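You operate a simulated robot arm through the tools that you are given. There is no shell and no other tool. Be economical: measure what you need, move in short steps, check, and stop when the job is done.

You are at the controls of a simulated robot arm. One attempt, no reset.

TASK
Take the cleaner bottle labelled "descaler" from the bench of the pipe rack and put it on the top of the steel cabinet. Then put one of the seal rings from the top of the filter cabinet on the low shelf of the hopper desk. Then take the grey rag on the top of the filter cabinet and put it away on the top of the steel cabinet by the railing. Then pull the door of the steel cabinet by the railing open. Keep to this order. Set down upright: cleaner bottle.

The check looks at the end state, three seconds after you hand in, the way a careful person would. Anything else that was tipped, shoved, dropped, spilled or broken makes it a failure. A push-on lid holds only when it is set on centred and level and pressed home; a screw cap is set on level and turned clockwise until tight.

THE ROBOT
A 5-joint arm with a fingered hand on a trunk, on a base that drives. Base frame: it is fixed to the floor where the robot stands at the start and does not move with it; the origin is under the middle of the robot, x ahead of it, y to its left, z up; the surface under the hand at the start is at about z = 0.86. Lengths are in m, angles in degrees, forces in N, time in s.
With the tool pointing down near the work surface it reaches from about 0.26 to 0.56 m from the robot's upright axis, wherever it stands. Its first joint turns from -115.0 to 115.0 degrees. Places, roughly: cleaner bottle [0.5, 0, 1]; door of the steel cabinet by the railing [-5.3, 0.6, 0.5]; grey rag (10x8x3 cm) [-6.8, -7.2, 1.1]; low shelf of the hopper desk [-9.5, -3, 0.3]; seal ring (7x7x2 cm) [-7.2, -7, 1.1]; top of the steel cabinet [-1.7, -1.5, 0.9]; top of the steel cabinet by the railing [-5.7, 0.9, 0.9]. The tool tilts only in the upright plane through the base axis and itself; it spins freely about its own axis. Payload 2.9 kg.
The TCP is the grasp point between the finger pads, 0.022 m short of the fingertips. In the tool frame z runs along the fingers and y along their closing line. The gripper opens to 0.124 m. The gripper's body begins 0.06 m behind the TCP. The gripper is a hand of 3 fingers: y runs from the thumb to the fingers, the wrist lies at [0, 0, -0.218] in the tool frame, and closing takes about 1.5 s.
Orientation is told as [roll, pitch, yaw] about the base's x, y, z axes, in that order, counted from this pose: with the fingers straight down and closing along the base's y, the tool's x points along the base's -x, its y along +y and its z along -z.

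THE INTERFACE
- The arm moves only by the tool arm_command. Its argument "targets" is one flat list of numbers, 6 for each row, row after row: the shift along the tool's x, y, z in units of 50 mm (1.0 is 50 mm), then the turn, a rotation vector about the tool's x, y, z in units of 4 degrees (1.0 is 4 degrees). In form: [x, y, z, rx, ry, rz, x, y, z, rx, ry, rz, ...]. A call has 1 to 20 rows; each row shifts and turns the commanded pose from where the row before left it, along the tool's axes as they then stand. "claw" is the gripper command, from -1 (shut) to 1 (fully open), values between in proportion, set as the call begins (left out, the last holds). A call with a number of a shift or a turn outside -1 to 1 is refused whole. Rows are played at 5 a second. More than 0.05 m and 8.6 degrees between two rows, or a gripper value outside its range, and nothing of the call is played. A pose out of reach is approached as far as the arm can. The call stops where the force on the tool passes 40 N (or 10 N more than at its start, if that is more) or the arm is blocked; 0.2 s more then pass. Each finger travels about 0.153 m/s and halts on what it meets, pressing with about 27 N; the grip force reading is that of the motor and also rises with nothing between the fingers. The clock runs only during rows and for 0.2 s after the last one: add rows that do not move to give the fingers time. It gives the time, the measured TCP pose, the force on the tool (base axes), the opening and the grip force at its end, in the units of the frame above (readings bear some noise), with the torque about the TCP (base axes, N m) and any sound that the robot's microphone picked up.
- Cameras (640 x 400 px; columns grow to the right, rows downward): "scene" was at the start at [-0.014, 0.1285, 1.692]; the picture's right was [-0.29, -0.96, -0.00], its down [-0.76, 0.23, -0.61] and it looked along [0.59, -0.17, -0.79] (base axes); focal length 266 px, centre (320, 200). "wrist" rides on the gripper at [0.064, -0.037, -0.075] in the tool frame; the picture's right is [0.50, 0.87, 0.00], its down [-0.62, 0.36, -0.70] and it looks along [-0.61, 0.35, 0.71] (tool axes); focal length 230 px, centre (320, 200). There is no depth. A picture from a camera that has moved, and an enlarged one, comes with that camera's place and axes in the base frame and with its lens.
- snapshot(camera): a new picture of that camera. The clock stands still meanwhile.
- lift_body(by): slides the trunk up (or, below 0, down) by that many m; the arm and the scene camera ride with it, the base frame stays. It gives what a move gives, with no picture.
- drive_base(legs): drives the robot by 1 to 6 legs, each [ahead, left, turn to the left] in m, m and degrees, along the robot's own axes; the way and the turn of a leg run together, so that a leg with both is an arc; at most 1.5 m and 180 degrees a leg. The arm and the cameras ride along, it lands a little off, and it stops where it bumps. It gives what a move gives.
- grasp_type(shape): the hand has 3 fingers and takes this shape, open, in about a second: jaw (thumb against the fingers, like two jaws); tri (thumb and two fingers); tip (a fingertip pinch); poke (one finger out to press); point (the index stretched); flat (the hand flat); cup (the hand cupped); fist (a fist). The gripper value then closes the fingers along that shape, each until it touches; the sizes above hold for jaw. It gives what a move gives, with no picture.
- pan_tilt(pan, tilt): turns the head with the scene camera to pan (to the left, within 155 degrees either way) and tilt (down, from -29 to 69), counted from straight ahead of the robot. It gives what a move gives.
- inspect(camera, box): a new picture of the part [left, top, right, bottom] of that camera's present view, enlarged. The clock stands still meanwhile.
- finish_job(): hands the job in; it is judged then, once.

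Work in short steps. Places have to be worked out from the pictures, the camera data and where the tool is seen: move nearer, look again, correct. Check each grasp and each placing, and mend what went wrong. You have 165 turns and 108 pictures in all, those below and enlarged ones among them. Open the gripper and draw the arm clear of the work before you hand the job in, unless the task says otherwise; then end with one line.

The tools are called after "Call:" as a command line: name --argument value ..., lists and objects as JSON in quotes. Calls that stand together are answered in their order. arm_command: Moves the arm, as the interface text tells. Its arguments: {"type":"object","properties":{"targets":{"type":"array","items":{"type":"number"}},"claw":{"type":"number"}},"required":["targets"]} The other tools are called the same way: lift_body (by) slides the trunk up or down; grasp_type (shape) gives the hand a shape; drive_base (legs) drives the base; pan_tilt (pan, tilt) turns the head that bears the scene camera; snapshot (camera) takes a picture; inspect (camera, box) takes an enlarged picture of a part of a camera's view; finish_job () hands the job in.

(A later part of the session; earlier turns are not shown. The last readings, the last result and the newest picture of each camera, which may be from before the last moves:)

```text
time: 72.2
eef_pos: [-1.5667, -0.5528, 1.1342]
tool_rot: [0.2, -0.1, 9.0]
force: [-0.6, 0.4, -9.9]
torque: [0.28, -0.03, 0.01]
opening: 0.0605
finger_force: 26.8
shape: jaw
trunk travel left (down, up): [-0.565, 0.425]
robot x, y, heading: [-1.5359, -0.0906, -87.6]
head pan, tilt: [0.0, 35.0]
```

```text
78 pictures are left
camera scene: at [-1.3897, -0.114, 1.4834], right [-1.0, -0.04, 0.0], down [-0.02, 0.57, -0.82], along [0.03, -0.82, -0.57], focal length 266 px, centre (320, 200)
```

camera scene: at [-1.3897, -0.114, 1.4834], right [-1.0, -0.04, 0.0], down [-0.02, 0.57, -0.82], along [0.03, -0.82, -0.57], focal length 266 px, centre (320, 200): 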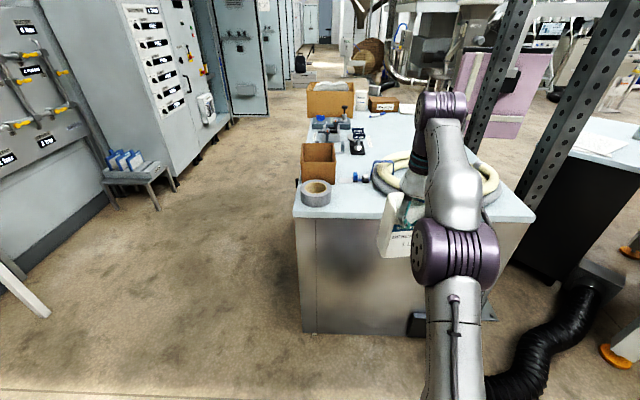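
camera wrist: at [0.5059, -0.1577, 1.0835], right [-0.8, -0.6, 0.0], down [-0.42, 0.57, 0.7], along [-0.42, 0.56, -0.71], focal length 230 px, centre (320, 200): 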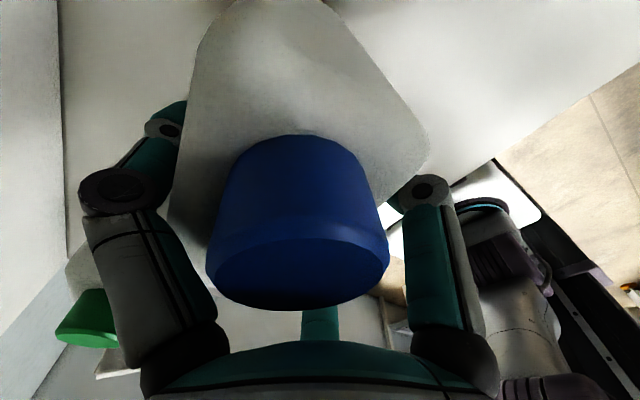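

Cabinet top comes out at z ≈ 0.895 with the near edge at y ≈ -0.85; the bottle's base hangs about 0.134 below the TCP. I drive the bottle over the free spot [-1.50, -0.93].

Call:
drive_base --legs '[[0.375, 0.055, -2.0]]'

Call:
pan_tilt --pan 0 --tilt 50

Call:
snapshot --camera "scene"

Call:
snapshot --camera "wrist"

```text
time: 74.6
eef_pos: [-1.5268, -0.9275, 1.1357]
tool_rot: [0.3, 0.0, 6.5]
force: [-0.4, -0.1, -9.7]
torque: [0.31, -0.01, -0.01]
opening: 0.0606
finger_force: 27.2
shape: jaw
trunk travel left (down, up): [-0.565, 0.425]
robot x, y, heading: [-1.4801, -0.4676, -90.1]
head pan, tilt: [0.0, 35.0]
```

```text
time: 75.3
eef_pos: [-1.5273, -0.926, 1.1352]
tool_rot: [0.2, 0.0, 6.5]
force: [-0.3, -0.3, -9.4]
torque: [0.32, -0.03, 0.0]
opening: 0.0606
finger_force: 27.2
shape: jaw
trunk travel left (down, up): [-0.565, 0.425]
robot x, y, heading: [-1.4765, -0.4648, -90.4]
head pan, tilt: [0.0, 50.0]
```

```text
77 pictures are left
camera scene: at [-1.3316, -0.4849, 1.4617], right [-1.0, 0.0, 0.0], down [0.0, 0.77, -0.64], along [0.0, -0.64, -0.77], focal length 266 px, centre (320, 200)
```

scene: 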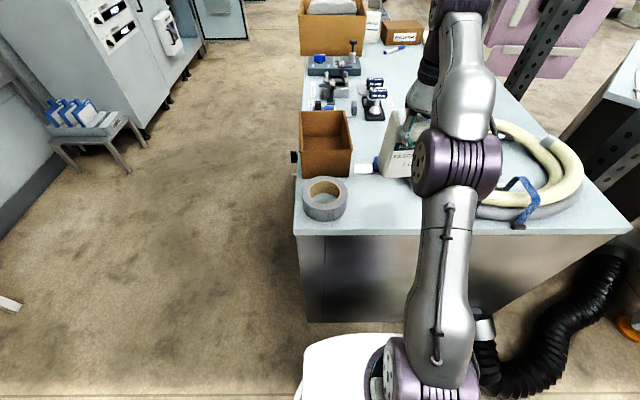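

```text
76 pictures are left
camera wrist: at [-1.5864, -0.9714, 1.2095], right [-0.6, 0.8, 0.0], down [0.57, 0.42, 0.7], along [0.56, 0.42, -0.71], focal length 230 px, centre (320, 200)
```

wrist: 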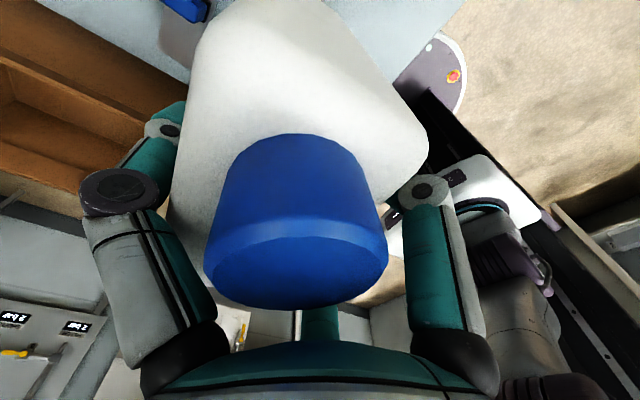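

The spot is clear; I nudge 2 cm left away from the coil and lower to just above the top.

Call:
drive_base --legs '[[0.005, 0.02, 0]]'

Call:
lift_body --by -0.09

Call:
inspect --camera "scene" --box '[280, 80, 500, 240]'

```text
time: 76.1
eef_pos: [-1.5073, -0.9326, 1.1359]
tool_rot: [0.3, 0.1, 6.5]
force: [-0.2, -0.7, -9.0]
torque: [0.3, 0.01, 0.01]
opening: 0.0605
finger_force: 27.2
shape: jaw
trunk travel left (down, up): [-0.565, 0.425]
robot x, y, heading: [-1.4552, -0.47, -90.3]
head pan, tilt: [0.0, 50.0]
```

```text
time: 77.3
eef_pos: [-1.5063, -0.9293, 1.0517]
tool_rot: [-1.0, 0.2, 6.6]
force: [0.3, 1.9, 22.9]
torque: [0.21, -0.03, -0.08]
opening: 0.0612
finger_force: 27.3
shape: jaw
trunk travel left (down, up): [-0.476, 0.514]
robot x, y, heading: [-1.4559, -0.4673, -90.2]
head pan, tilt: [0.0, 50.0]
stopped: the force on the tool passed its limit at 44 N (the readings are from after the stop); the commanded pose is now the measured one
```

```text
2.50 times, centred on (390, 160) of scene
camera zoom: at [-1.3111, -0.4862, 1.3727], right [-1.0, 0.01, 0.0], down [0.0, 0.76, -0.64], along [0.0, -0.64, -0.76], focal length 664 px, centre (145, 300)
```

zoom: 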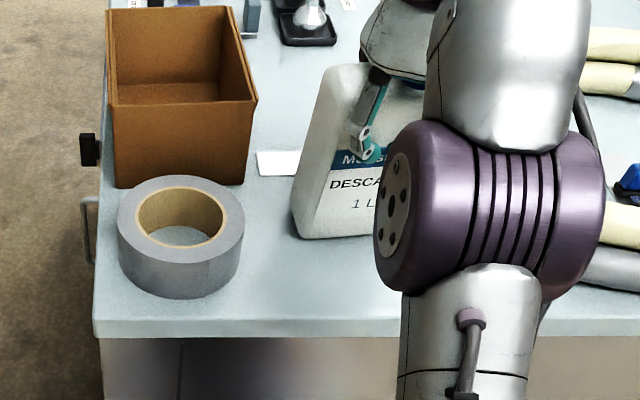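

Contact came about 2 cm earlier than I expected, so the bottle might be standing on something. I check from the wrist camera and a scene close-up before releasing.

Call:
snapshot --camera "wrist"

Call:
inspect --camera "scene" --box '[360, 90, 440, 190]'

```text
74 pictures are left
camera wrist: at [-1.5661, -0.9725, 1.1275], right [-0.59, 0.8, -0.01], down [0.57, 0.44, 0.69], along [0.56, 0.4, -0.72], focal length 230 px, centre (320, 200)
```

wrist: 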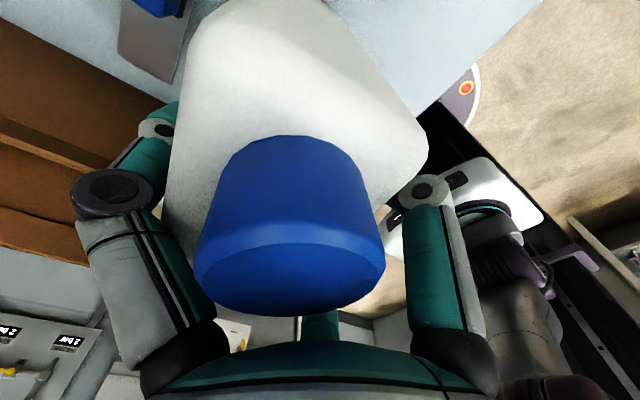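

```text
4.00 times, centred on (400, 140) of scene
camera zoom: at [-1.3111, -0.4862, 1.3727], right [-1.0, 0.01, 0.0], down [0.0, 0.76, -0.64], along [0.0, -0.64, -0.76], focal length 1062 px, centre (0, 440)
```

zoom: 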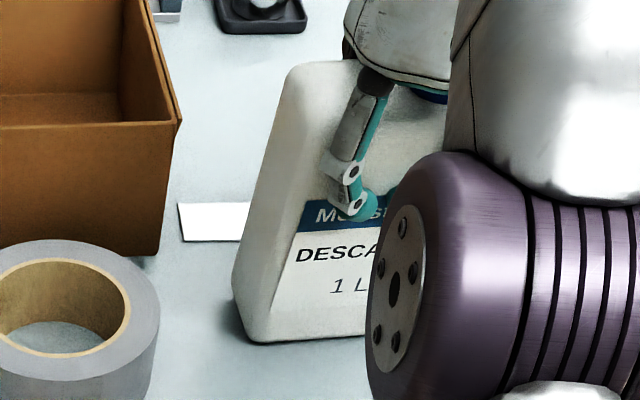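

I enlarge the wrist view to judge whether the bottle is tilted in the hand.

Call:
inspect --camera "wrist" --box '[120, 0, 460, 212]'

```text
1.88 times, centred on (290, 106) of wrist
camera zoom: at [-1.5661, -0.9725, 1.1275], right [-0.59, 0.8, -0.01], down [0.57, 0.44, 0.69], along [0.56, 0.4, -0.72], focal length 433 px, centre (376, 377)
```

zoom: 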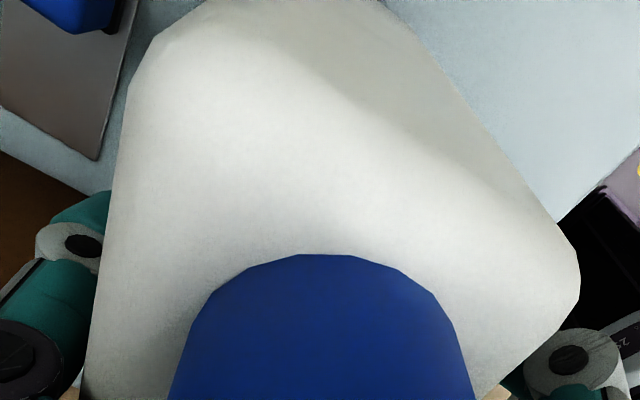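

The bottle sits within about 2 degrees of upright in the hand, and the top around it is bare, so the cabinet top is simply a bit higher than I measured. I release it.

Call:
arm_command --targets '[0, 0, 0, 0, 0, 0, 0, 0, 0, 0, 0, 0, 0, 0, 0, 0, 0, 0, 0, 0, 0, 0, 0, 0, 0, 0, 0, 0, 0, 0, 0, 0, 0, 0, 0, 0]' --claw 1

Call:
snapshot --camera "wrist"

Call:
inspect --camera "scene" --box '[280, 80, 500, 240]'

```text
time: 78.7
eef_pos: [-1.5067, -0.9315, 1.0503]
tool_rot: [-0.7, 0.2, 6.5]
force: [1.4, -0.8, 0.7]
torque: [0.02, 0.02, 0.03]
opening: 0.124
finger_force: 0.1
shape: jaw
trunk travel left (down, up): [-0.476, 0.514]
robot x, y, heading: [-1.452, -0.4746, -90.4]
head pan, tilt: [0.0, 50.0]
```

```text
71 pictures are left
camera wrist: at [-1.5664, -0.9751, 1.1246], right [-0.59, 0.8, -0.01], down [0.57, 0.43, 0.69], along [0.56, 0.41, -0.72], focal length 230 px, centre (320, 200)
```

wrist: 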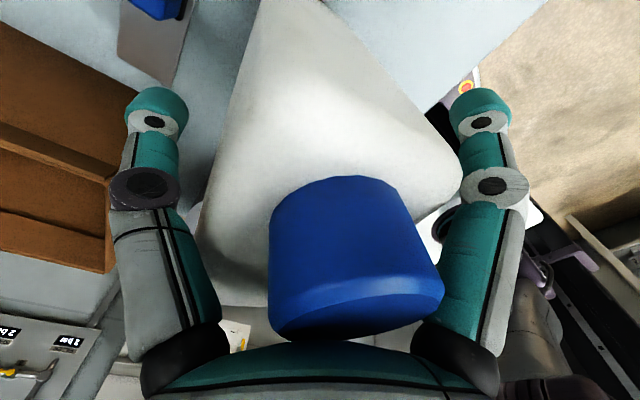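

```text
2.50 times, centred on (390, 160) of scene
camera zoom: at [-1.3114, -0.4888, 1.3723], right [-1.0, 0.01, 0.0], down [0.0, 0.77, -0.64], along [0.0, -0.64, -0.77], focal length 664 px, centre (145, 300)
```

zoom: 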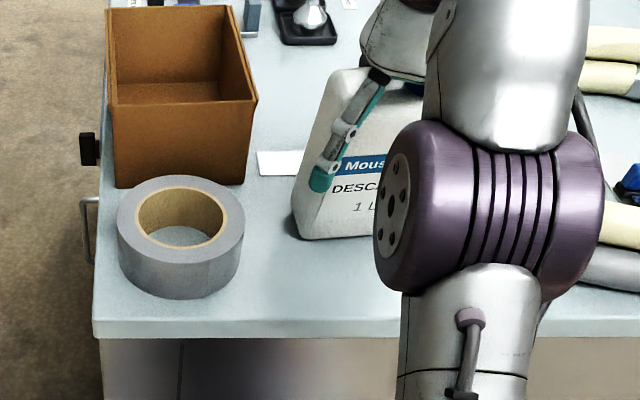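

The bottle is still leaning about 10 degrees toward the robot against the fingers, so its back edge seems to stand on something. I re-grip before it can fall and lift to look underneath.

Call:
arm_command --targets '[0, 0, 0, 0, 0, 0, 0, 0, 0, 0, 0, 0, 0, 0, 0, 0, 0, 0, 0, 0, 0, 0, 0, 0, 0, 0, 0, 0, 0, 0, 0, 0, 0, 0, 0, 0, 0, 0, 0, 0, 0, 0, 0, 0, 0, 0, 0, 0]' --claw -1

Call:
lift_body --by 0.12

Call:
snapshot --camera "wrist"

Call:
inspect --camera "scene" --box '[280, 80, 500, 240]'

```text
time: 80.5
eef_pos: [-1.5077, -0.9314, 1.0487]
tool_rot: [-0.7, 0.2, 6.4]
force: [0.0, 1.7, -3.9]
torque: [0.46, -0.04, 0.0]
opening: 0.0658
finger_force: 26.9
shape: jaw
trunk travel left (down, up): [-0.476, 0.514]
robot x, y, heading: [-1.46, -0.4693, -90.2]
head pan, tilt: [0.0, 50.0]
```

```text
time: 82.0
eef_pos: [-1.5057, -0.9327, 1.169]
tool_rot: [-0.5, 0.1, 6.5]
force: [0.0, -0.4, -9.6]
torque: [0.28, -0.03, 0.01]
opening: 0.064
finger_force: 27.1
shape: jaw
trunk travel left (down, up): [-0.596, 0.394]
robot x, y, heading: [-1.4559, -0.4688, -90.3]
head pan, tilt: [0.0, 50.0]
```

```text
69 pictures are left
camera wrist: at [-1.5666, -0.9764, 1.244], right [-0.59, 0.8, -0.01], down [0.57, 0.43, 0.7], along [0.56, 0.41, -0.72], focal length 230 px, centre (320, 200)
```

wrist: 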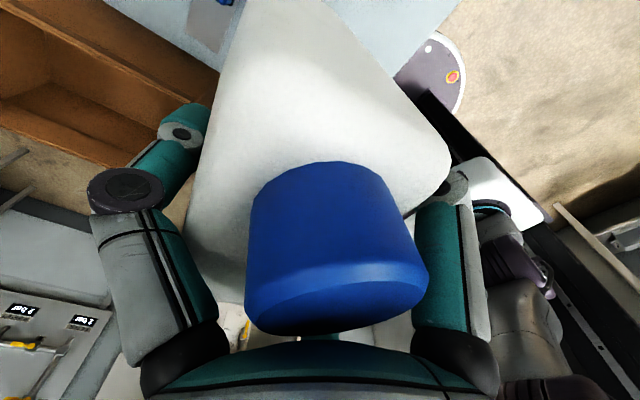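

```text
2.50 times, centred on (390, 160) of scene
camera zoom: at [-1.3116, -0.4903, 1.4923], right [-1.0, 0.01, 0.0], down [0.0, 0.77, -0.64], along [0.0, -0.64, -0.77], focal length 664 px, centre (145, 300)
```

zoom: 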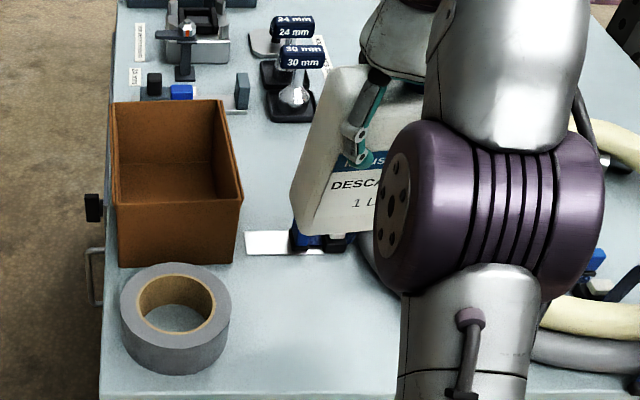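

A blue fitting with a card lies at about [-1.53, -1.07], right behind where the bottle stood, and the bottle is tilted about 11 degrees in the hand (bottom away). I tilt the hand back 11 degrees and draw 4.5 cm toward me.

Call:
arm_command --targets '[0, 0.3, 0, -0.7, 0, 0, 0, 0.3, 0, -0.7, 0, 0, 0, 0.3, 0, -0.7, 0, 0, 0, 0, 0, -0.65, 0, 0, 0, 0, 0, 0, 0, 0]'

Call:
snapshot --camera "wrist"

Call:
inspect --camera "scene" --box '[280, 80, 500, 240]'

```text
time: 83.2
eef_pos: [-1.5074, -0.8885, 1.1706]
tool_rot: [7.1, -1.8, 6.2]
force: [0.3, 0.2, -9.6]
torque: [0.23, 0.01, -0.01]
opening: 0.0636
finger_force: 27.1
shape: jaw
out of reach, approached as far as the arm can: row 3, 4
trunk travel left (down, up): [-0.596, 0.394]
robot x, y, heading: [-1.4591, -0.4696, -90.3]
head pan, tilt: [0.0, 50.0]
```

```text
67 pictures are left
camera wrist: at [-1.567, -0.9427, 1.2363], right [-0.59, 0.8, 0.09], down [0.56, 0.33, 0.76], along [0.58, 0.5, -0.64], focal length 230 px, centre (320, 200)
```

wrist: 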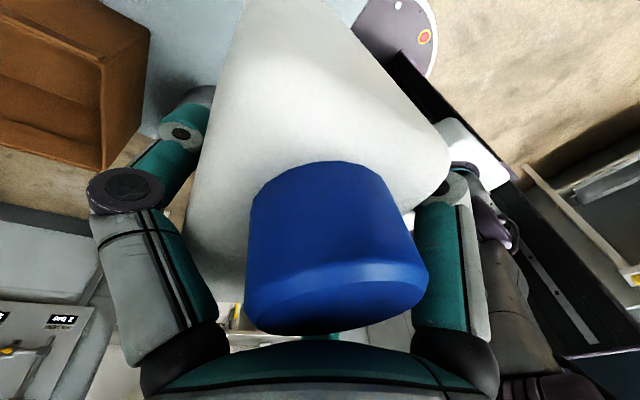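

```text
2.50 times, centred on (390, 160) of scene
camera zoom: at [-1.3117, -0.4899, 1.4923], right [-1.0, 0.01, 0.0], down [0.0, 0.77, -0.64], along [0.0, -0.64, -0.77], focal length 664 px, centre (145, 300)
```

zoom: 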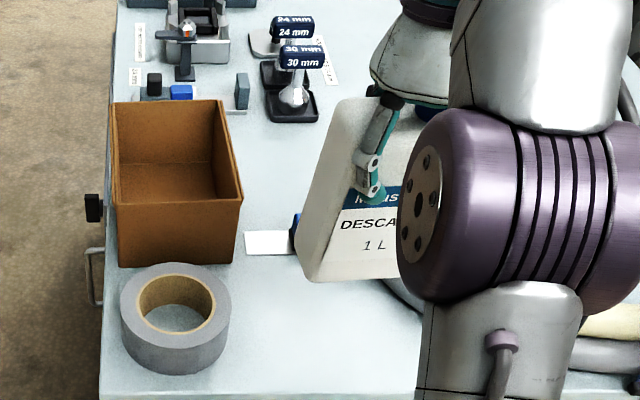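

The remaining tilt is about 3–4 degrees and the base now sits at y -0.89 to -0.95, clear of the fitting. I lower it.

Call:
lift_body --by -0.115

Call:
inspect --camera "scene" --box '[280, 80, 500, 240]'

```text
time: 84.7
eef_pos: [-1.5063, -0.8892, 1.0544]
tool_rot: [7.1, -1.9, 6.2]
force: [0.4, -0.2, -9.8]
torque: [0.22, 0.0, 0.0]
opening: 0.0638
finger_force: 27.3
shape: jaw
trunk travel left (down, up): [-0.481, 0.509]
robot x, y, heading: [-1.4576, -0.4663, -90.3]
head pan, tilt: [0.0, 50.0]
```

```text
2.50 times, centred on (390, 160) of scene
camera zoom: at [-1.3117, -0.4898, 1.3774], right [-1.0, 0.01, 0.0], down [0.0, 0.77, -0.64], along [0.0, -0.64, -0.77], focal length 664 px, centre (145, 300)
```

zoom: 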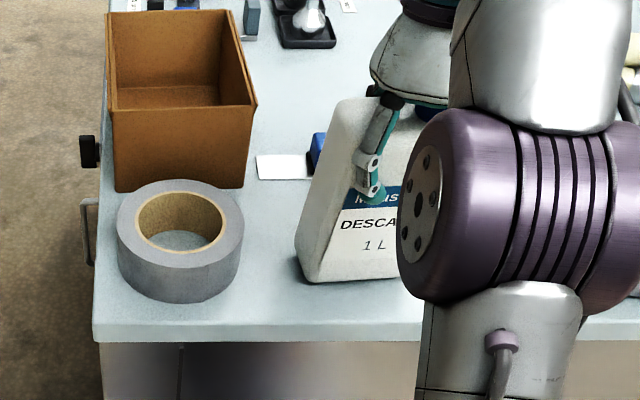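

No contact yet at TCP 1.054, so the earlier contact was the fitting. I lower on in small steps.

Call:
lift_body --by -0.012

Call:
lift_body --by -0.006

```text
time: 85.2
eef_pos: [-1.5037, -0.8882, 1.0493]
tool_rot: [6.3, -1.5, 6.4]
force: [6.0, -0.1, 20.5]
torque: [0.26, 0.38, -0.03]
opening: 0.0633
finger_force: 26.9
shape: jaw
trunk travel left (down, up): [-0.47, 0.52]
robot x, y, heading: [-1.4544, -0.4712, -90.5]
head pan, tilt: [0.0, 50.0]
stopped: the force on the tool passed its limit at 48 N (the readings are from after the stop); the commanded pose is now the measured one
```

```text
time: 85.6
eef_pos: [-1.5038, -0.8878, 1.049]
tool_rot: [5.8, -1.4, 6.4]
force: [3.8, 2.0, 21.9]
torque: [0.44, 0.3, -0.03]
opening: 0.063
finger_force: 26.8
shape: jaw
trunk travel left (down, up): [-0.468, 0.522]
robot x, y, heading: [-1.4573, -0.4646, -90.2]
head pan, tilt: [0.0, 50.0]
stopped: the force on the tool passed its limit at 47 N (the readings are from after the stop); the commanded pose is now the measured one
```

Contact at about the same height, so the cabinet top is near 0.91. The area is bare here; I release and look.

Call:
arm_command --targets '[0, 0, 0, 0, 0, 0, 0, 0, 0, 0, 0, 0, 0, 0, 0, 0, 0, 0, 0, 0, 0, 0, 0, 0, 0, 0, 0, 0, 0, 0, 0, 0, 0, 0, 0, 0]' --claw 1

Call:
snapshot --camera "wrist"

Call:
inspect --camera "scene" --box '[280, 80, 500, 240]'

```text
time: 87.0
eef_pos: [-1.5044, -0.8881, 1.0462]
tool_rot: [6.1, -1.4, 6.5]
force: [3.9, -4.6, 13.7]
torque: [-0.42, 0.13, 0.13]
opening: 0.1237
finger_force: 0.1
shape: jaw
trunk travel left (down, up): [-0.468, 0.522]
robot x, y, heading: [-1.4574, -0.4692, -90.3]
head pan, tilt: [0.0, 50.0]
```

```text
64 pictures are left
camera wrist: at [-1.5647, -0.9408, 1.1157], right [-0.59, 0.8, 0.08], down [0.56, 0.35, 0.75], along [0.57, 0.49, -0.66], focal length 230 px, centre (320, 200)
```

wrist: 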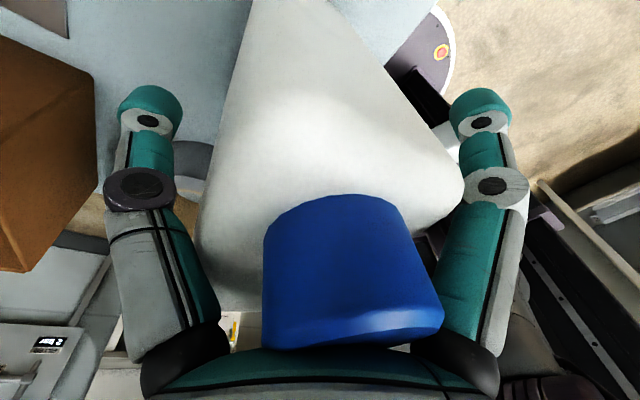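

```text
2.50 times, centred on (390, 160) of scene
camera zoom: at [-1.3098, -0.4882, 1.3649], right [-1.0, 0.0, 0.0], down [0.0, 0.77, -0.64], along [0.0, -0.64, -0.77], focal length 664 px, centre (145, 300)
```

zoom: 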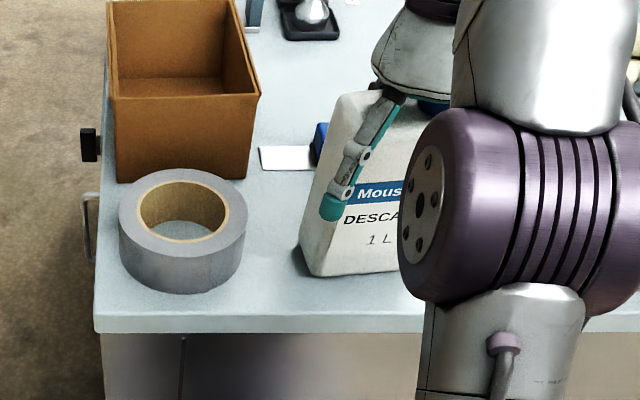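

The palm still presses lightly on the cap. I raise 1.2 cm to let it settle and check.

Call:
lift_body --by 0.012

Call:
snapshot --camera "wrist"

```text
time: 87.6
eef_pos: [-1.5055, -0.8897, 1.0578]
tool_rot: [6.1, -1.6, 6.3]
force: [-0.7, -1.3, 0.7]
torque: [0.03, -0.01, 0.0]
opening: 0.124
finger_force: 0.0
shape: jaw
trunk travel left (down, up): [-0.48, 0.51]
robot x, y, heading: [-1.4532, -0.4717, -90.6]
head pan, tilt: [0.0, 50.0]
```

```text
62 pictures are left
camera wrist: at [-1.5662, -0.9415, 1.1268], right [-0.59, 0.8, 0.08], down [0.56, 0.34, 0.75], along [0.57, 0.49, -0.65], focal length 230 px, centre (320, 200)
```

wrist: 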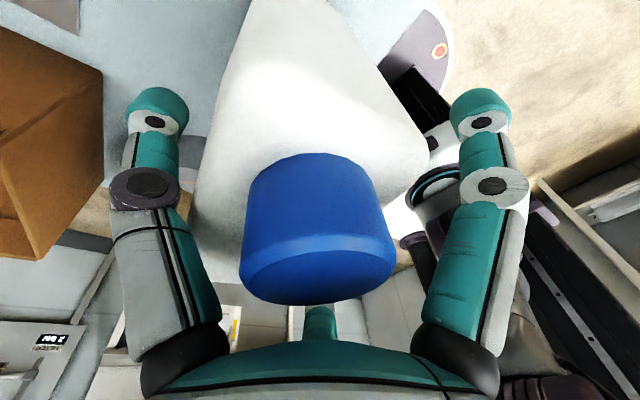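

The bottle now stands free and level. I raise the hand straight up clear of it and verify from above.

Call:
lift_body --by 0.1

Call:
drive_base --legs '[[-0.3, 0, 0]]'

Call:
pan_tilt --pan 0 --tilt 30

Call:
snapshot --camera "scene"

```text
time: 88.9
eef_pos: [-1.5047, -0.8896, 1.1588]
tool_rot: [6.0, -1.4, 6.3]
force: [1.0, 0.3, 0.4]
torque: [0.02, -0.02, 0.0]
opening: 0.1239
finger_force: 0.0
shape: jaw
trunk travel left (down, up): [-0.58, 0.41]
robot x, y, heading: [-1.459, -0.4709, -90.0]
head pan, tilt: [0.0, 50.0]
```

```text
time: 91.0
eef_pos: [-1.5052, -0.5849, 1.1584]
tool_rot: [6.0, -1.5, 6.1]
force: [-0.5, 1.2, 0.3]
torque: [-0.01, 0.02, 0.0]
opening: 0.124
finger_force: 0.0
shape: jaw
trunk travel left (down, up): [-0.58, 0.41]
robot x, y, heading: [-1.4564, -0.1669, -90.8]
head pan, tilt: [0.0, 50.0]
```

```text
time: 91.8
eef_pos: [-1.505, -0.5857, 1.1596]
tool_rot: [6.1, -1.4, 6.1]
force: [0.8, -0.3, -0.2]
torque: [0.0, 0.0, 0.0]
opening: 0.1238
finger_force: 0.0
shape: jaw
trunk travel left (down, up): [-0.58, 0.41]
robot x, y, heading: [-1.4529, -0.1698, -90.7]
head pan, tilt: [0.0, 30.0]
```

```text
61 pictures are left
camera scene: at [-1.3094, -0.1995, 1.5065], right [-1.0, 0.01, 0.0], down [0.0, 0.5, -0.87], along [-0.01, -0.87, -0.5], focal length 266 px, centre (320, 200)
```

scene: 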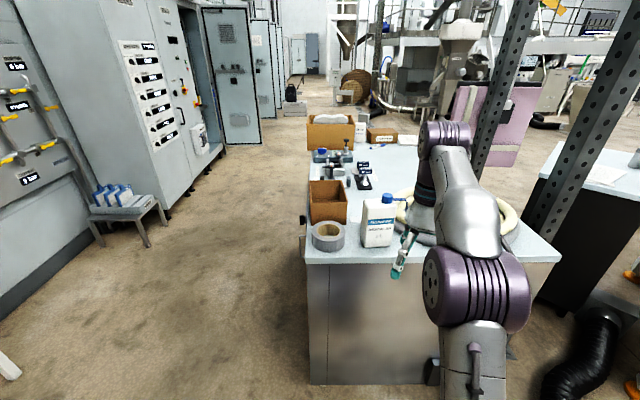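

The descaler stands upright on the cabinet. Now I need a route to the filter cabinet at [-7, -7]; I raise the trunk for a better overview and look around.

Call:
lift_body --by 0.4

Call:
pan_tilt --pan -50 --tilt 15

Call:
snapshot --camera "scene"

Call:
pan_tilt --pan -100 --tilt 20

Call:
snapshot --camera "scene"

```text
time: 95.6
eef_pos: [-1.5041, -0.5855, 1.5578]
tool_rot: [6.1, -1.4, 6.0]
force: [-0.5, -0.5, -0.9]
torque: [0.02, -0.01, -0.01]
opening: 0.1237
finger_force: 0.0
shape: jaw
trunk travel left (down, up): [-0.98, 0.01]
robot x, y, heading: [-1.4568, -0.1643, -90.5]
head pan, tilt: [0.0, 30.0]
```

```text
time: 96.8
eef_pos: [-1.5055, -0.5859, 1.5592]
tool_rot: [6.2, -1.5, 6.1]
force: [0.4, 0.4, 0.6]
torque: [0.04, 0.0, 0.03]
opening: 0.1239
finger_force: 0.1
shape: jaw
trunk travel left (down, up): [-0.98, 0.01]
robot x, y, heading: [-1.4531, -0.1682, -90.8]
head pan, tilt: [-50.0, 15.0]
```

```text
60 pictures are left
camera scene: at [-1.3806, -0.1686, 1.9308], right [-0.64, 0.77, 0.0], down [0.2, 0.16, -0.97], along [-0.75, -0.61, -0.26], focal length 266 px, centre (320, 200)
```

scene: 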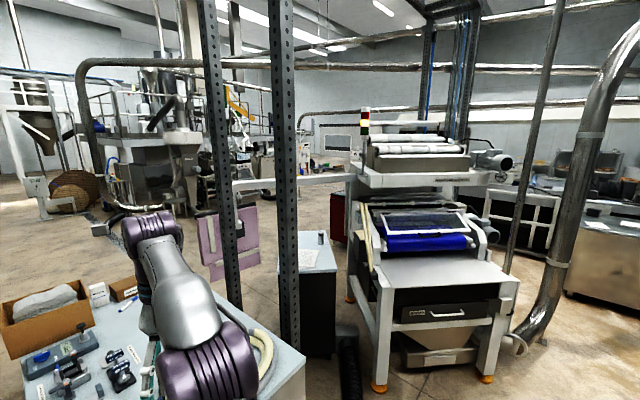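

```text
time: 98.0
eef_pos: [-1.5063, -0.5855, 1.5592]
tool_rot: [6.1, -1.5, 6.0]
force: [0.6, 0.0, 0.7]
torque: [0.01, -0.01, 0.03]
opening: 0.1241
finger_force: 0.0
shape: jaw
trunk travel left (down, up): [-0.98, 0.01]
robot x, y, heading: [-1.4543, -0.1677, -90.5]
head pan, tilt: [-100.0, 20.0]
```

```text
59 pictures are left
camera scene: at [-1.4001, -0.0922, 1.9227], right [0.18, 0.98, 0.0], down [0.34, -0.06, -0.94], along [-0.92, 0.17, -0.34], focal length 266 px, centre (320, 200)
```

scene: 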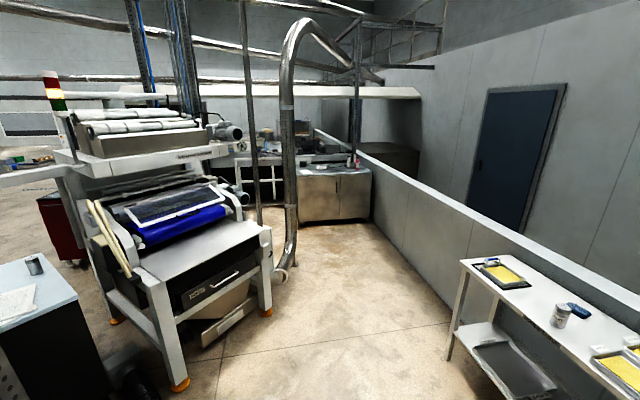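

The aisle at x ≈ -0.7 heading -y looks open. I slide over and drive down it, then look toward the filter cabinet.

Call:
drive_base --legs '[[0, 0.75, 0], [1.5, 0, 0], [1.5, 0, 0]]'

Call:
pan_tilt --pan -50 --tilt 15

Call:
snapshot --camera "scene"

Call:
pan_tilt --pan 0 --tilt 20

Call:
snapshot --camera "scene"

```text
time: 116.5
eef_pos: [-0.5048, -3.6446, 1.5588]
tool_rot: [6.1, -1.5, 12.9]
force: [-0.7, -0.4, -0.6]
torque: [0.01, -0.01, 0.02]
opening: 0.1239
finger_force: 0.1
shape: jaw
trunk travel left (down, up): [-0.98, 0.01]
robot x, y, heading: [-0.5027, -3.2243, -83.6]
head pan, tilt: [-100.0, 20.0]
```

```text
time: 117.7
eef_pos: [-0.5035, -3.6436, 1.5598]
tool_rot: [6.2, -1.4, 12.9]
force: [-0.4, 0.2, -0.3]
torque: [0.02, -0.01, -0.04]
opening: 0.1239
finger_force: 0.1
shape: jaw
trunk travel left (down, up): [-0.98, 0.01]
robot x, y, heading: [-0.5057, -3.2242, -83.9]
head pan, tilt: [-50.0, 15.0]
```

```text
58 pictures are left
camera scene: at [-0.4303, -3.2159, 1.9308], right [-0.72, 0.69, 0.0], down [0.18, 0.19, -0.97], along [-0.67, -0.7, -0.26], focal length 266 px, centre (320, 200)
```

scene: 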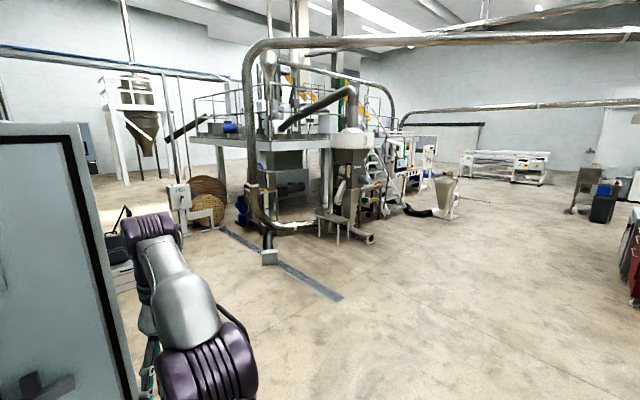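

```text
time: 118.9
eef_pos: [-0.5034, -3.6446, 1.5581]
tool_rot: [6.1, -1.6, 12.9]
force: [-0.4, -0.2, 0.3]
torque: [0.03, 0.0, -0.02]
opening: 0.1236
finger_force: 0.0
shape: jaw
trunk travel left (down, up): [-0.98, 0.01]
robot x, y, heading: [-0.502, -3.2235, -83.7]
head pan, tilt: [0.0, 20.0]
```

```text
57 pictures are left
camera scene: at [-0.3556, -3.241, 1.9226], right [-0.99, -0.11, 0.0], down [-0.04, 0.34, -0.94], along [0.1, -0.93, -0.34], focal length 266 px, centre (320, 200)
```

scene: 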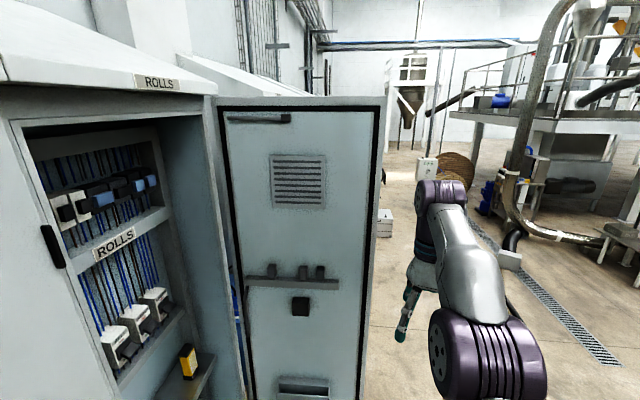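

The floor toward -x is wide open. The filter cabinet should be past the platform machine; I turn to face -x and drive along y ≈ -4.

Call:
drive_base --legs '[[0, 0, -96], [1.45, 0.25, 0], [1.45, 0.25, 0], [1.3, 0.2, 0]]'

Call:
pan_tilt --pan 40 --tilt 15

Call:
snapshot --camera "scene"

Call:
pan_tilt --pan -10 --tilt 15

Call:
snapshot --camera "scene"

```text
time: 143.2
eef_pos: [-5.0866, -3.6912, 1.5594]
tool_rot: [6.1, -1.6, -86.8]
force: [0.2, -0.4, 0.9]
torque: [0.01, 0.01, 0.02]
opening: 0.1238
finger_force: 0.0
shape: jaw
trunk travel left (down, up): [-0.98, 0.01]
robot x, y, heading: [-4.6708, -3.7582, 176.6]
head pan, tilt: [0.0, 20.0]
```

```text
time: 144.2
eef_pos: [-5.0876, -3.6913, 1.5592]
tool_rot: [6.1, -1.5, -86.8]
force: [-0.5, 0.5, -0.1]
torque: [0.03, -0.02, 0.01]
opening: 0.124
finger_force: 0.1
shape: jaw
trunk travel left (down, up): [-0.98, 0.01]
robot x, y, heading: [-4.6716, -3.7646, 176.8]
head pan, tilt: [40.0, 15.0]
```

```text
56 pictures are left
camera scene: at [-4.6948, -3.9672, 1.9308], right [-0.6, 0.8, 0.0], down [0.21, 0.15, -0.97], along [-0.78, -0.58, -0.26], focal length 266 px, centre (320, 200)
```

scene: 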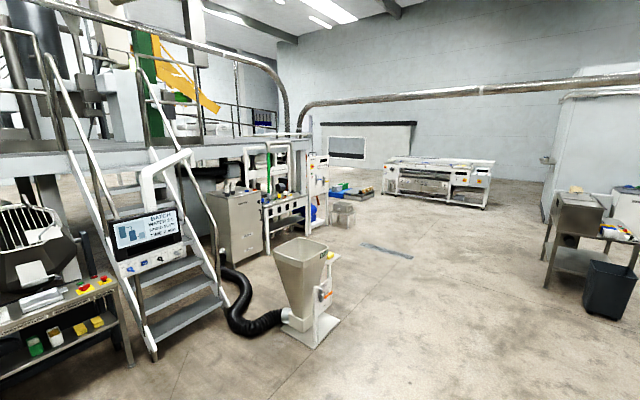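

```text
time: 145.4
eef_pos: [-5.0877, -3.6909, 1.5595]
tool_rot: [6.1, -1.5, -86.8]
force: [0.1, -0.6, 0.2]
torque: [0.0, -0.03, 0.04]
opening: 0.1241
finger_force: 0.0
shape: jaw
trunk travel left (down, up): [-0.98, 0.01]
robot x, y, heading: [-4.6724, -3.7613, 176.8]
head pan, tilt: [-10.0, 15.0]
```

```text
55 pictures are left
camera scene: at [-4.7108, -3.8901, 1.9308], right [0.23, 0.97, 0.0], down [0.25, -0.06, -0.97], along [-0.94, 0.22, -0.26], focal length 266 px, centre (320, 200)
```

scene: 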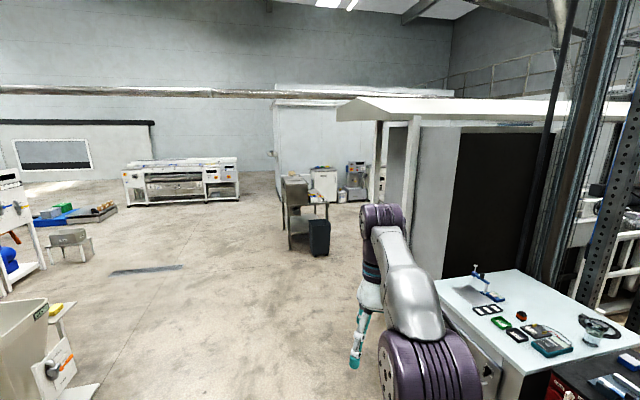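

The silver filter cabinet is visible behind the funnel machine; its front faces +y. I drive around the funnel along x ≈ -7.35 and turn to face -y.

Call:
drive_base --legs '[[1.4, 0.28, 0], [1.25, 0.28, 0], [0, 0, 93.3], [1.3, 0, 0]]'

Call:
pan_tilt --pan 10 --tilt 30

Call:
snapshot --camera "scene"

```text
time: 168.9
eef_pos: [-7.3277, -5.9629, 1.5589]
tool_rot: [6.0, -1.5, 9.8]
force: [0.4, 0.3, -0.2]
torque: [-0.02, 0.01, 0.0]
opening: 0.1239
finger_force: 0.0
shape: jaw
trunk travel left (down, up): [-0.98, 0.01]
robot x, y, heading: [-7.303, -5.5439, -86.9]
head pan, tilt: [-10.0, 15.0]
```

```text
time: 169.8
eef_pos: [-7.3276, -5.9646, 1.5583]
tool_rot: [6.1, -1.5, 9.8]
force: [0.1, -0.3, 0.3]
torque: [0.01, 0.01, 0.01]
opening: 0.1238
finger_force: 0.0
shape: jaw
trunk travel left (down, up): [-0.98, 0.01]
robot x, y, heading: [-7.3035, -5.544, -87.0]
head pan, tilt: [10.0, 30.0]
```

```text
54 pictures are left
camera scene: at [-7.1425, -5.5638, 1.9066], right [-0.97, -0.23, 0.0], down [-0.11, 0.49, -0.87], along [0.2, -0.84, -0.5], focal length 266 px, centre (320, 200)
```

scene: 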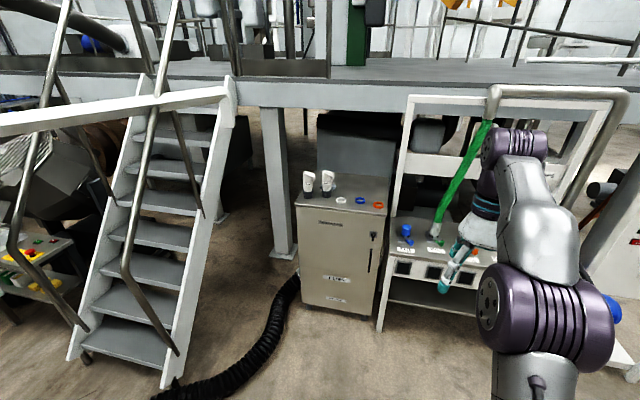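

The filter cabinet carries tubes and three rings. I enlarge its top to find the rag.

Call:
inspect --camera "scene" --box '[270, 155, 410, 245]'

```text
4.44 times, centred on (340, 200) of scene
camera zoom: at [-7.1425, -5.5638, 1.9066], right [-0.97, -0.23, 0.0], down [-0.11, 0.49, -0.87], along [0.2, -0.84, -0.5], focal length 1180 px, centre (231, 200)
```

zoom: 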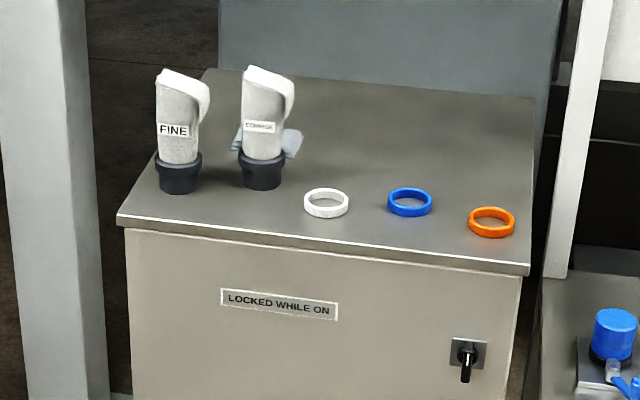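

Rings lie at about white [-6.95,-6.94], blue [-7.06,-6.97], orange [-7.17,-6.94]; the rag is at [-6.83,-7.11] behind the "COARSE" sleeve. I'll take the blue ring. First I level the hand, lower it with the arm and stretch it forward while still clear of the cabinet.

Call:
arm_command --targets '[0, 0, 0, 0.8, 0.2, 0, 0, 0, 0, 0.75, 0.17, 0, 0, -0.22, 0.955, 0, 0, 0, 0, -0.22, 0.955, 0, 0, 0, 0, -0.22, 0.955, 0, 0, 0, 0, -0.22, 0.955, 0, 0, 0, 0, -0.22, 0.955, 0, 0, 0, 0, -0.22, 0.955, 0, 0, 0, 0, -0.22, 0.8, 0, 0, 0, 0, -0.22, 0, 0, 0, 0, 0, -0.22, 0, 0, 0, 0]' --claw 0.5

```text
time: 172.2
eef_pos: [-7.3134, -6.064, 1.233]
tool_rot: [-0.1, 0.0, 9.9]
force: [0.0, 0.4, -0.1]
torque: [0.01, -0.04, 0.02]
opening: 0.0933
finger_force: 0.0
shape: jaw
trunk travel left (down, up): [-0.98, 0.01]
robot x, y, heading: [-7.3043, -5.5427, -86.7]
head pan, tilt: [10.0, 30.0]
```

Now the hand is level, r = 0.52. I drive most of the way and look.

Call:
drive_base --legs '[[0.4, 0.2, 0], [0.42, 0, 0]]'

Call:
pan_tilt --pan -5 --tilt 50

Call:
snapshot --camera "scene"

Call:
snapshot --camera "wrist"

```text
time: 177.1
eef_pos: [-7.051, -6.8812, 1.2347]
tool_rot: [-0.3, 0.0, 10.9]
force: [-0.3, 0.2, 0.4]
torque: [0.01, -0.04, 0.0]
opening: 0.0932
finger_force: 0.0
shape: jaw
trunk travel left (down, up): [-0.98, 0.01]
robot x, y, heading: [-7.0556, -6.36, -86.1]
head pan, tilt: [10.0, 30.0]
```

```text
time: 177.9
eef_pos: [-7.05, -6.8816, 1.2342]
tool_rot: [0.0, 0.0, 10.9]
force: [0.4, 0.3, 0.5]
torque: [-0.02, -0.01, -0.01]
opening: 0.0932
finger_force: 0.1
shape: jaw
trunk travel left (down, up): [-0.98, 0.01]
robot x, y, heading: [-7.0531, -6.3614, -85.6]
head pan, tilt: [-5.0, 50.0]
```

```text
52 pictures are left
camera scene: at [-6.9112, -6.3687, 1.8771], right [-1.0, 0.01, 0.0], down [0.01, 0.77, -0.64], along [-0.01, -0.64, -0.77], focal length 266 px, centre (320, 200)
```

scene: 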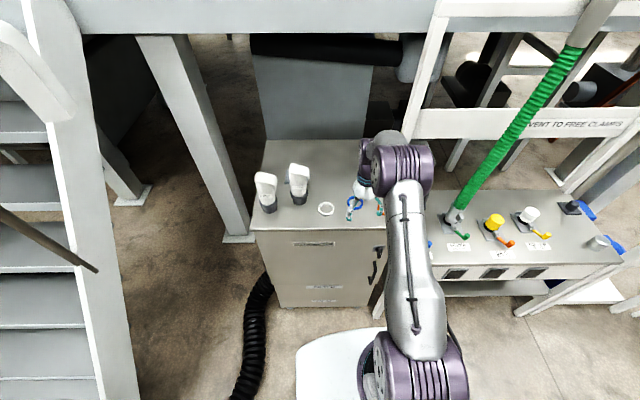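

```text
51 pictures are left
camera wrist: at [-7.106, -6.9301, 1.3084], right [-0.65, 0.76, 0.0], down [0.54, 0.47, 0.7], along [0.53, 0.46, -0.71], focal length 230 px, centre (320, 200)
```

wrist: 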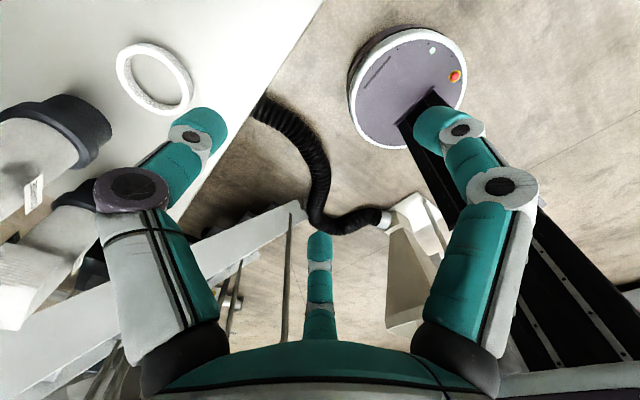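

Combining three views, the cabinet top is nearer z 1.06, with the blue ring at [-7.055, -7.024]. I drive over it and check with the wrist camera.

Call:
drive_base --legs '[[0.143, -0.022, 0]]'

Call:
lift_body --by -0.06

Call:
snapshot --camera "wrist"

```text
time: 179.3
eef_pos: [-7.062, -7.0192, 1.2352]
tool_rot: [-0.2, 0.1, 10.8]
force: [0.6, -0.1, 1.2]
torque: [0.01, 0.01, 0.0]
opening: 0.0932
finger_force: 0.0
shape: jaw
trunk travel left (down, up): [-0.98, 0.01]
robot x, y, heading: [-7.0624, -6.5004, -85.6]
head pan, tilt: [-5.0, 50.0]
```

```text
time: 180.3
eef_pos: [-7.0625, -7.0213, 1.1734]
tool_rot: [-0.2, 0.0, 10.8]
force: [0.3, 0.3, 0.6]
torque: [0.01, -0.02, 0.01]
opening: 0.0934
finger_force: 0.1
shape: jaw
trunk travel left (down, up): [-0.92, 0.07]
robot x, y, heading: [-7.0655, -6.4971, -85.9]
head pan, tilt: [-5.0, 50.0]
```

```text
50 pictures are left
camera wrist: at [-7.1183, -7.0706, 1.2488], right [-0.65, 0.76, 0.0], down [0.54, 0.47, 0.7], along [0.53, 0.46, -0.71], focal length 230 px, centre (320, 200)
```

wrist: 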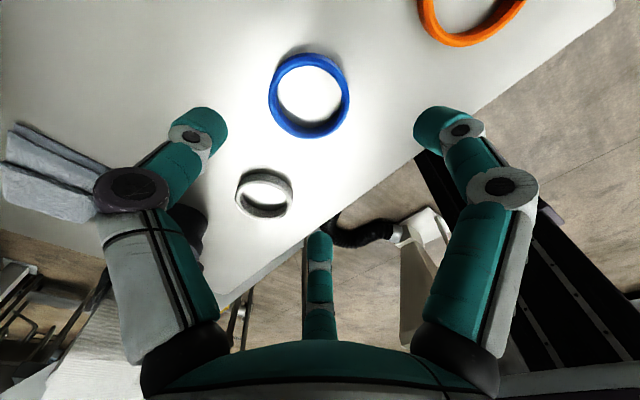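

The blue ring's centre is at about [-7.062, -7.033]. I shift 1.2 cm outward and lower to TCP 1.10, then look.

Call:
arm_command --targets '[0, -0.24, 0, 0, 0, 0, 0, 0, 0, 0, 0, 0]'

Call:
lift_body --by -0.07

Call:
snapshot --camera "wrist"

```text
time: 180.9
eef_pos: [-7.0592, -7.0349, 1.1737]
tool_rot: [-0.1, 0.0, 10.7]
force: [-0.4, 0.3, -0.1]
torque: [-0.02, -0.01, 0.0]
opening: 0.0932
finger_force: 0.1
shape: jaw
trunk travel left (down, up): [-0.92, 0.07]
robot x, y, heading: [-7.0615, -6.5011, -86.2]
head pan, tilt: [-5.0, 50.0]
```

```text
time: 181.9
eef_pos: [-7.0609, -7.0335, 1.1034]
tool_rot: [-0.1, 0.0, 10.7]
force: [-1.0, -0.1, 0.2]
torque: [-0.02, 0.02, -0.01]
opening: 0.0933
finger_force: 0.0
shape: jaw
trunk travel left (down, up): [-0.85, 0.14]
robot x, y, heading: [-7.0601, -6.5033, -86.1]
head pan, tilt: [-5.0, 50.0]
```

```text
49 pictures are left
camera wrist: at [-7.1164, -7.0827, 1.1782], right [-0.65, 0.76, 0.0], down [0.54, 0.47, 0.7], along [0.53, 0.46, -0.71], focal length 230 px, centre (320, 200)
```

wrist: 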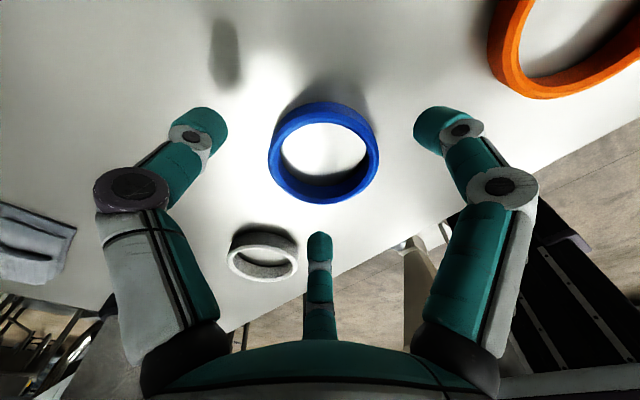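

The ring is centred under the hand. I lower to just above the top in small steps.

Call:
lift_body --by -0.014

Call:
lift_body --by -0.006

Call:
snapshot --camera "wrist"

```text
time: 182.6
eef_pos: [-7.0609, -7.034, 1.0896]
tool_rot: [-0.1, -0.1, 10.8]
force: [-0.1, 0.8, 0.1]
torque: [0.02, 0.02, 0.03]
opening: 0.0932
finger_force: 0.2
shape: jaw
trunk travel left (down, up): [-0.836, 0.154]
robot x, y, heading: [-7.063, -6.5017, -85.9]
head pan, tilt: [-5.0, 50.0]
```

```text
time: 183.1
eef_pos: [-7.0598, -7.0343, 1.0834]
tool_rot: [0.0, -0.1, 10.8]
force: [-0.6, -0.3, -0.8]
torque: [-0.03, -0.01, -0.01]
opening: 0.0932
finger_force: 0.0
shape: jaw
trunk travel left (down, up): [-0.83, 0.16]
robot x, y, heading: [-7.0645, -6.5029, -85.8]
head pan, tilt: [-5.0, 50.0]
```

```text
48 pictures are left
camera wrist: at [-7.1164, -7.0828, 1.1581], right [-0.65, 0.76, 0.0], down [0.54, 0.47, 0.7], along [0.53, 0.46, -0.71], focal length 230 px, centre (320, 200)
```

wrist: 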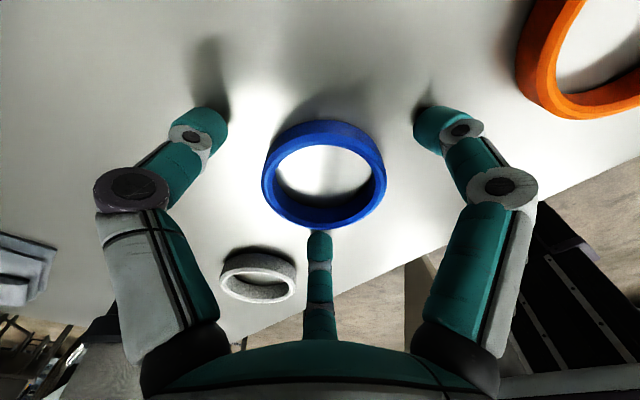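

The ring is still slightly below the tips; I lower a bit more watching the force.

Call:
lift_body --by -0.006

Call:
lift_body --by -0.004

Call:
lift_body --by -0.003

```text
time: 183.7
eef_pos: [-7.0603, -7.0333, 1.0817]
tool_rot: [-0.5, 0.1, 10.8]
force: [1.1, -6.9, 34.2]
torque: [0.88, -0.02, 0.0]
opening: 0.0906
finger_force: 0.0
shape: jaw
trunk travel left (down, up): [-0.824, 0.166]
robot x, y, heading: [-7.0615, -6.4995, -85.9]
head pan, tilt: [-5.0, 50.0]
```

```text
time: 184.0
eef_pos: [-7.0611, -7.0331, 1.0814]
tool_rot: [-0.8, 0.2, 10.9]
force: [-0.7, 3.2, 21.3]
torque: [0.75, 0.02, -0.03]
opening: 0.0916
finger_force: 0.0
shape: jaw
trunk travel left (down, up): [-0.824, 0.166]
robot x, y, heading: [-7.0652, -6.4982, -85.8]
head pan, tilt: [-5.0, 50.0]
stopped: the force on the tool passed its limit at 50 N (the readings are from after the stop); the commanded pose is now the measured one
```

```text
time: 184.5
eef_pos: [-7.06, -7.0352, 1.0819]
tool_rot: [-1.1, 0.1, 10.9]
force: [-1.2, 4.3, 23.7]
torque: [0.92, 0.02, 0.08]
opening: 0.0923
finger_force: 0.1
shape: jaw
trunk travel left (down, up): [-0.821, 0.169]
robot x, y, heading: [-7.0602, -6.5024, -86.0]
head pan, tilt: [-5.0, 50.0]
stopped: the force on the tool passed its limit at 42 N (the readings are from after the stop); the commanded pose is now the measured one
```

The tips touch the top at TCP 1.082. I ease up 3 mm and close on the ring.

Call:
lift_body --by 0.004

Call:
arm_command --targets '[0, 0, 0, 0, 0, 0, 0, 0, 0, 0, 0, 0, 0, 0, 0, 0, 0, 0, 0, 0, 0, 0, 0, 0, 0, 0, 0, 0, 0, 0, 0, 0, 0, 0, 0, 0]' --claw -1

Call:
snapshot --camera "wrist"

```text
time: 185.0
eef_pos: [-7.0606, -7.0366, 1.0829]
tool_rot: [-0.8, 0.2, 11.0]
force: [0.5, 0.0, 2.8]
torque: [0.11, -0.07, 0.02]
opening: 0.0936
finger_force: 0.0
shape: jaw
trunk travel left (down, up): [-0.825, 0.165]
robot x, y, heading: [-7.0634, -6.5025, -85.6]
head pan, tilt: [-5.0, 50.0]
```

```text
time: 186.4
eef_pos: [-7.0604, -7.0391, 1.0821]
tool_rot: [-0.8, 0.3, 10.9]
force: [0.2, -0.5, 1.1]
torque: [0.01, 0.02, -0.01]
opening: 0.0057
finger_force: 26.9
shape: jaw
trunk travel left (down, up): [-0.825, 0.165]
robot x, y, heading: [-7.0595, -6.5004, -86.0]
head pan, tilt: [-5.0, 50.0]
```

```text
47 pictures are left
camera wrist: at [-7.1163, -7.0855, 1.1579], right [-0.65, 0.76, -0.01], down [0.54, 0.48, 0.69], along [0.53, 0.45, -0.72], focal length 230 px, centre (320, 200)
```

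wrist: 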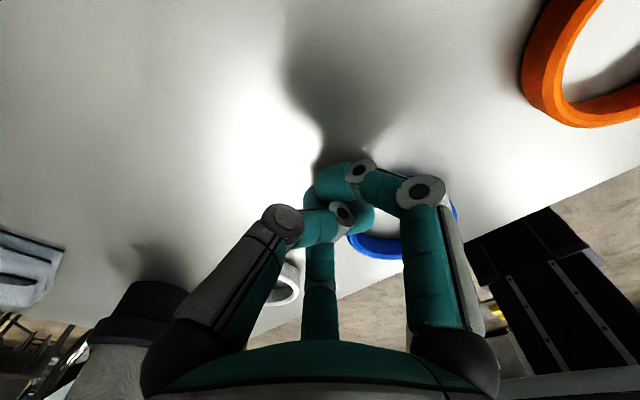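

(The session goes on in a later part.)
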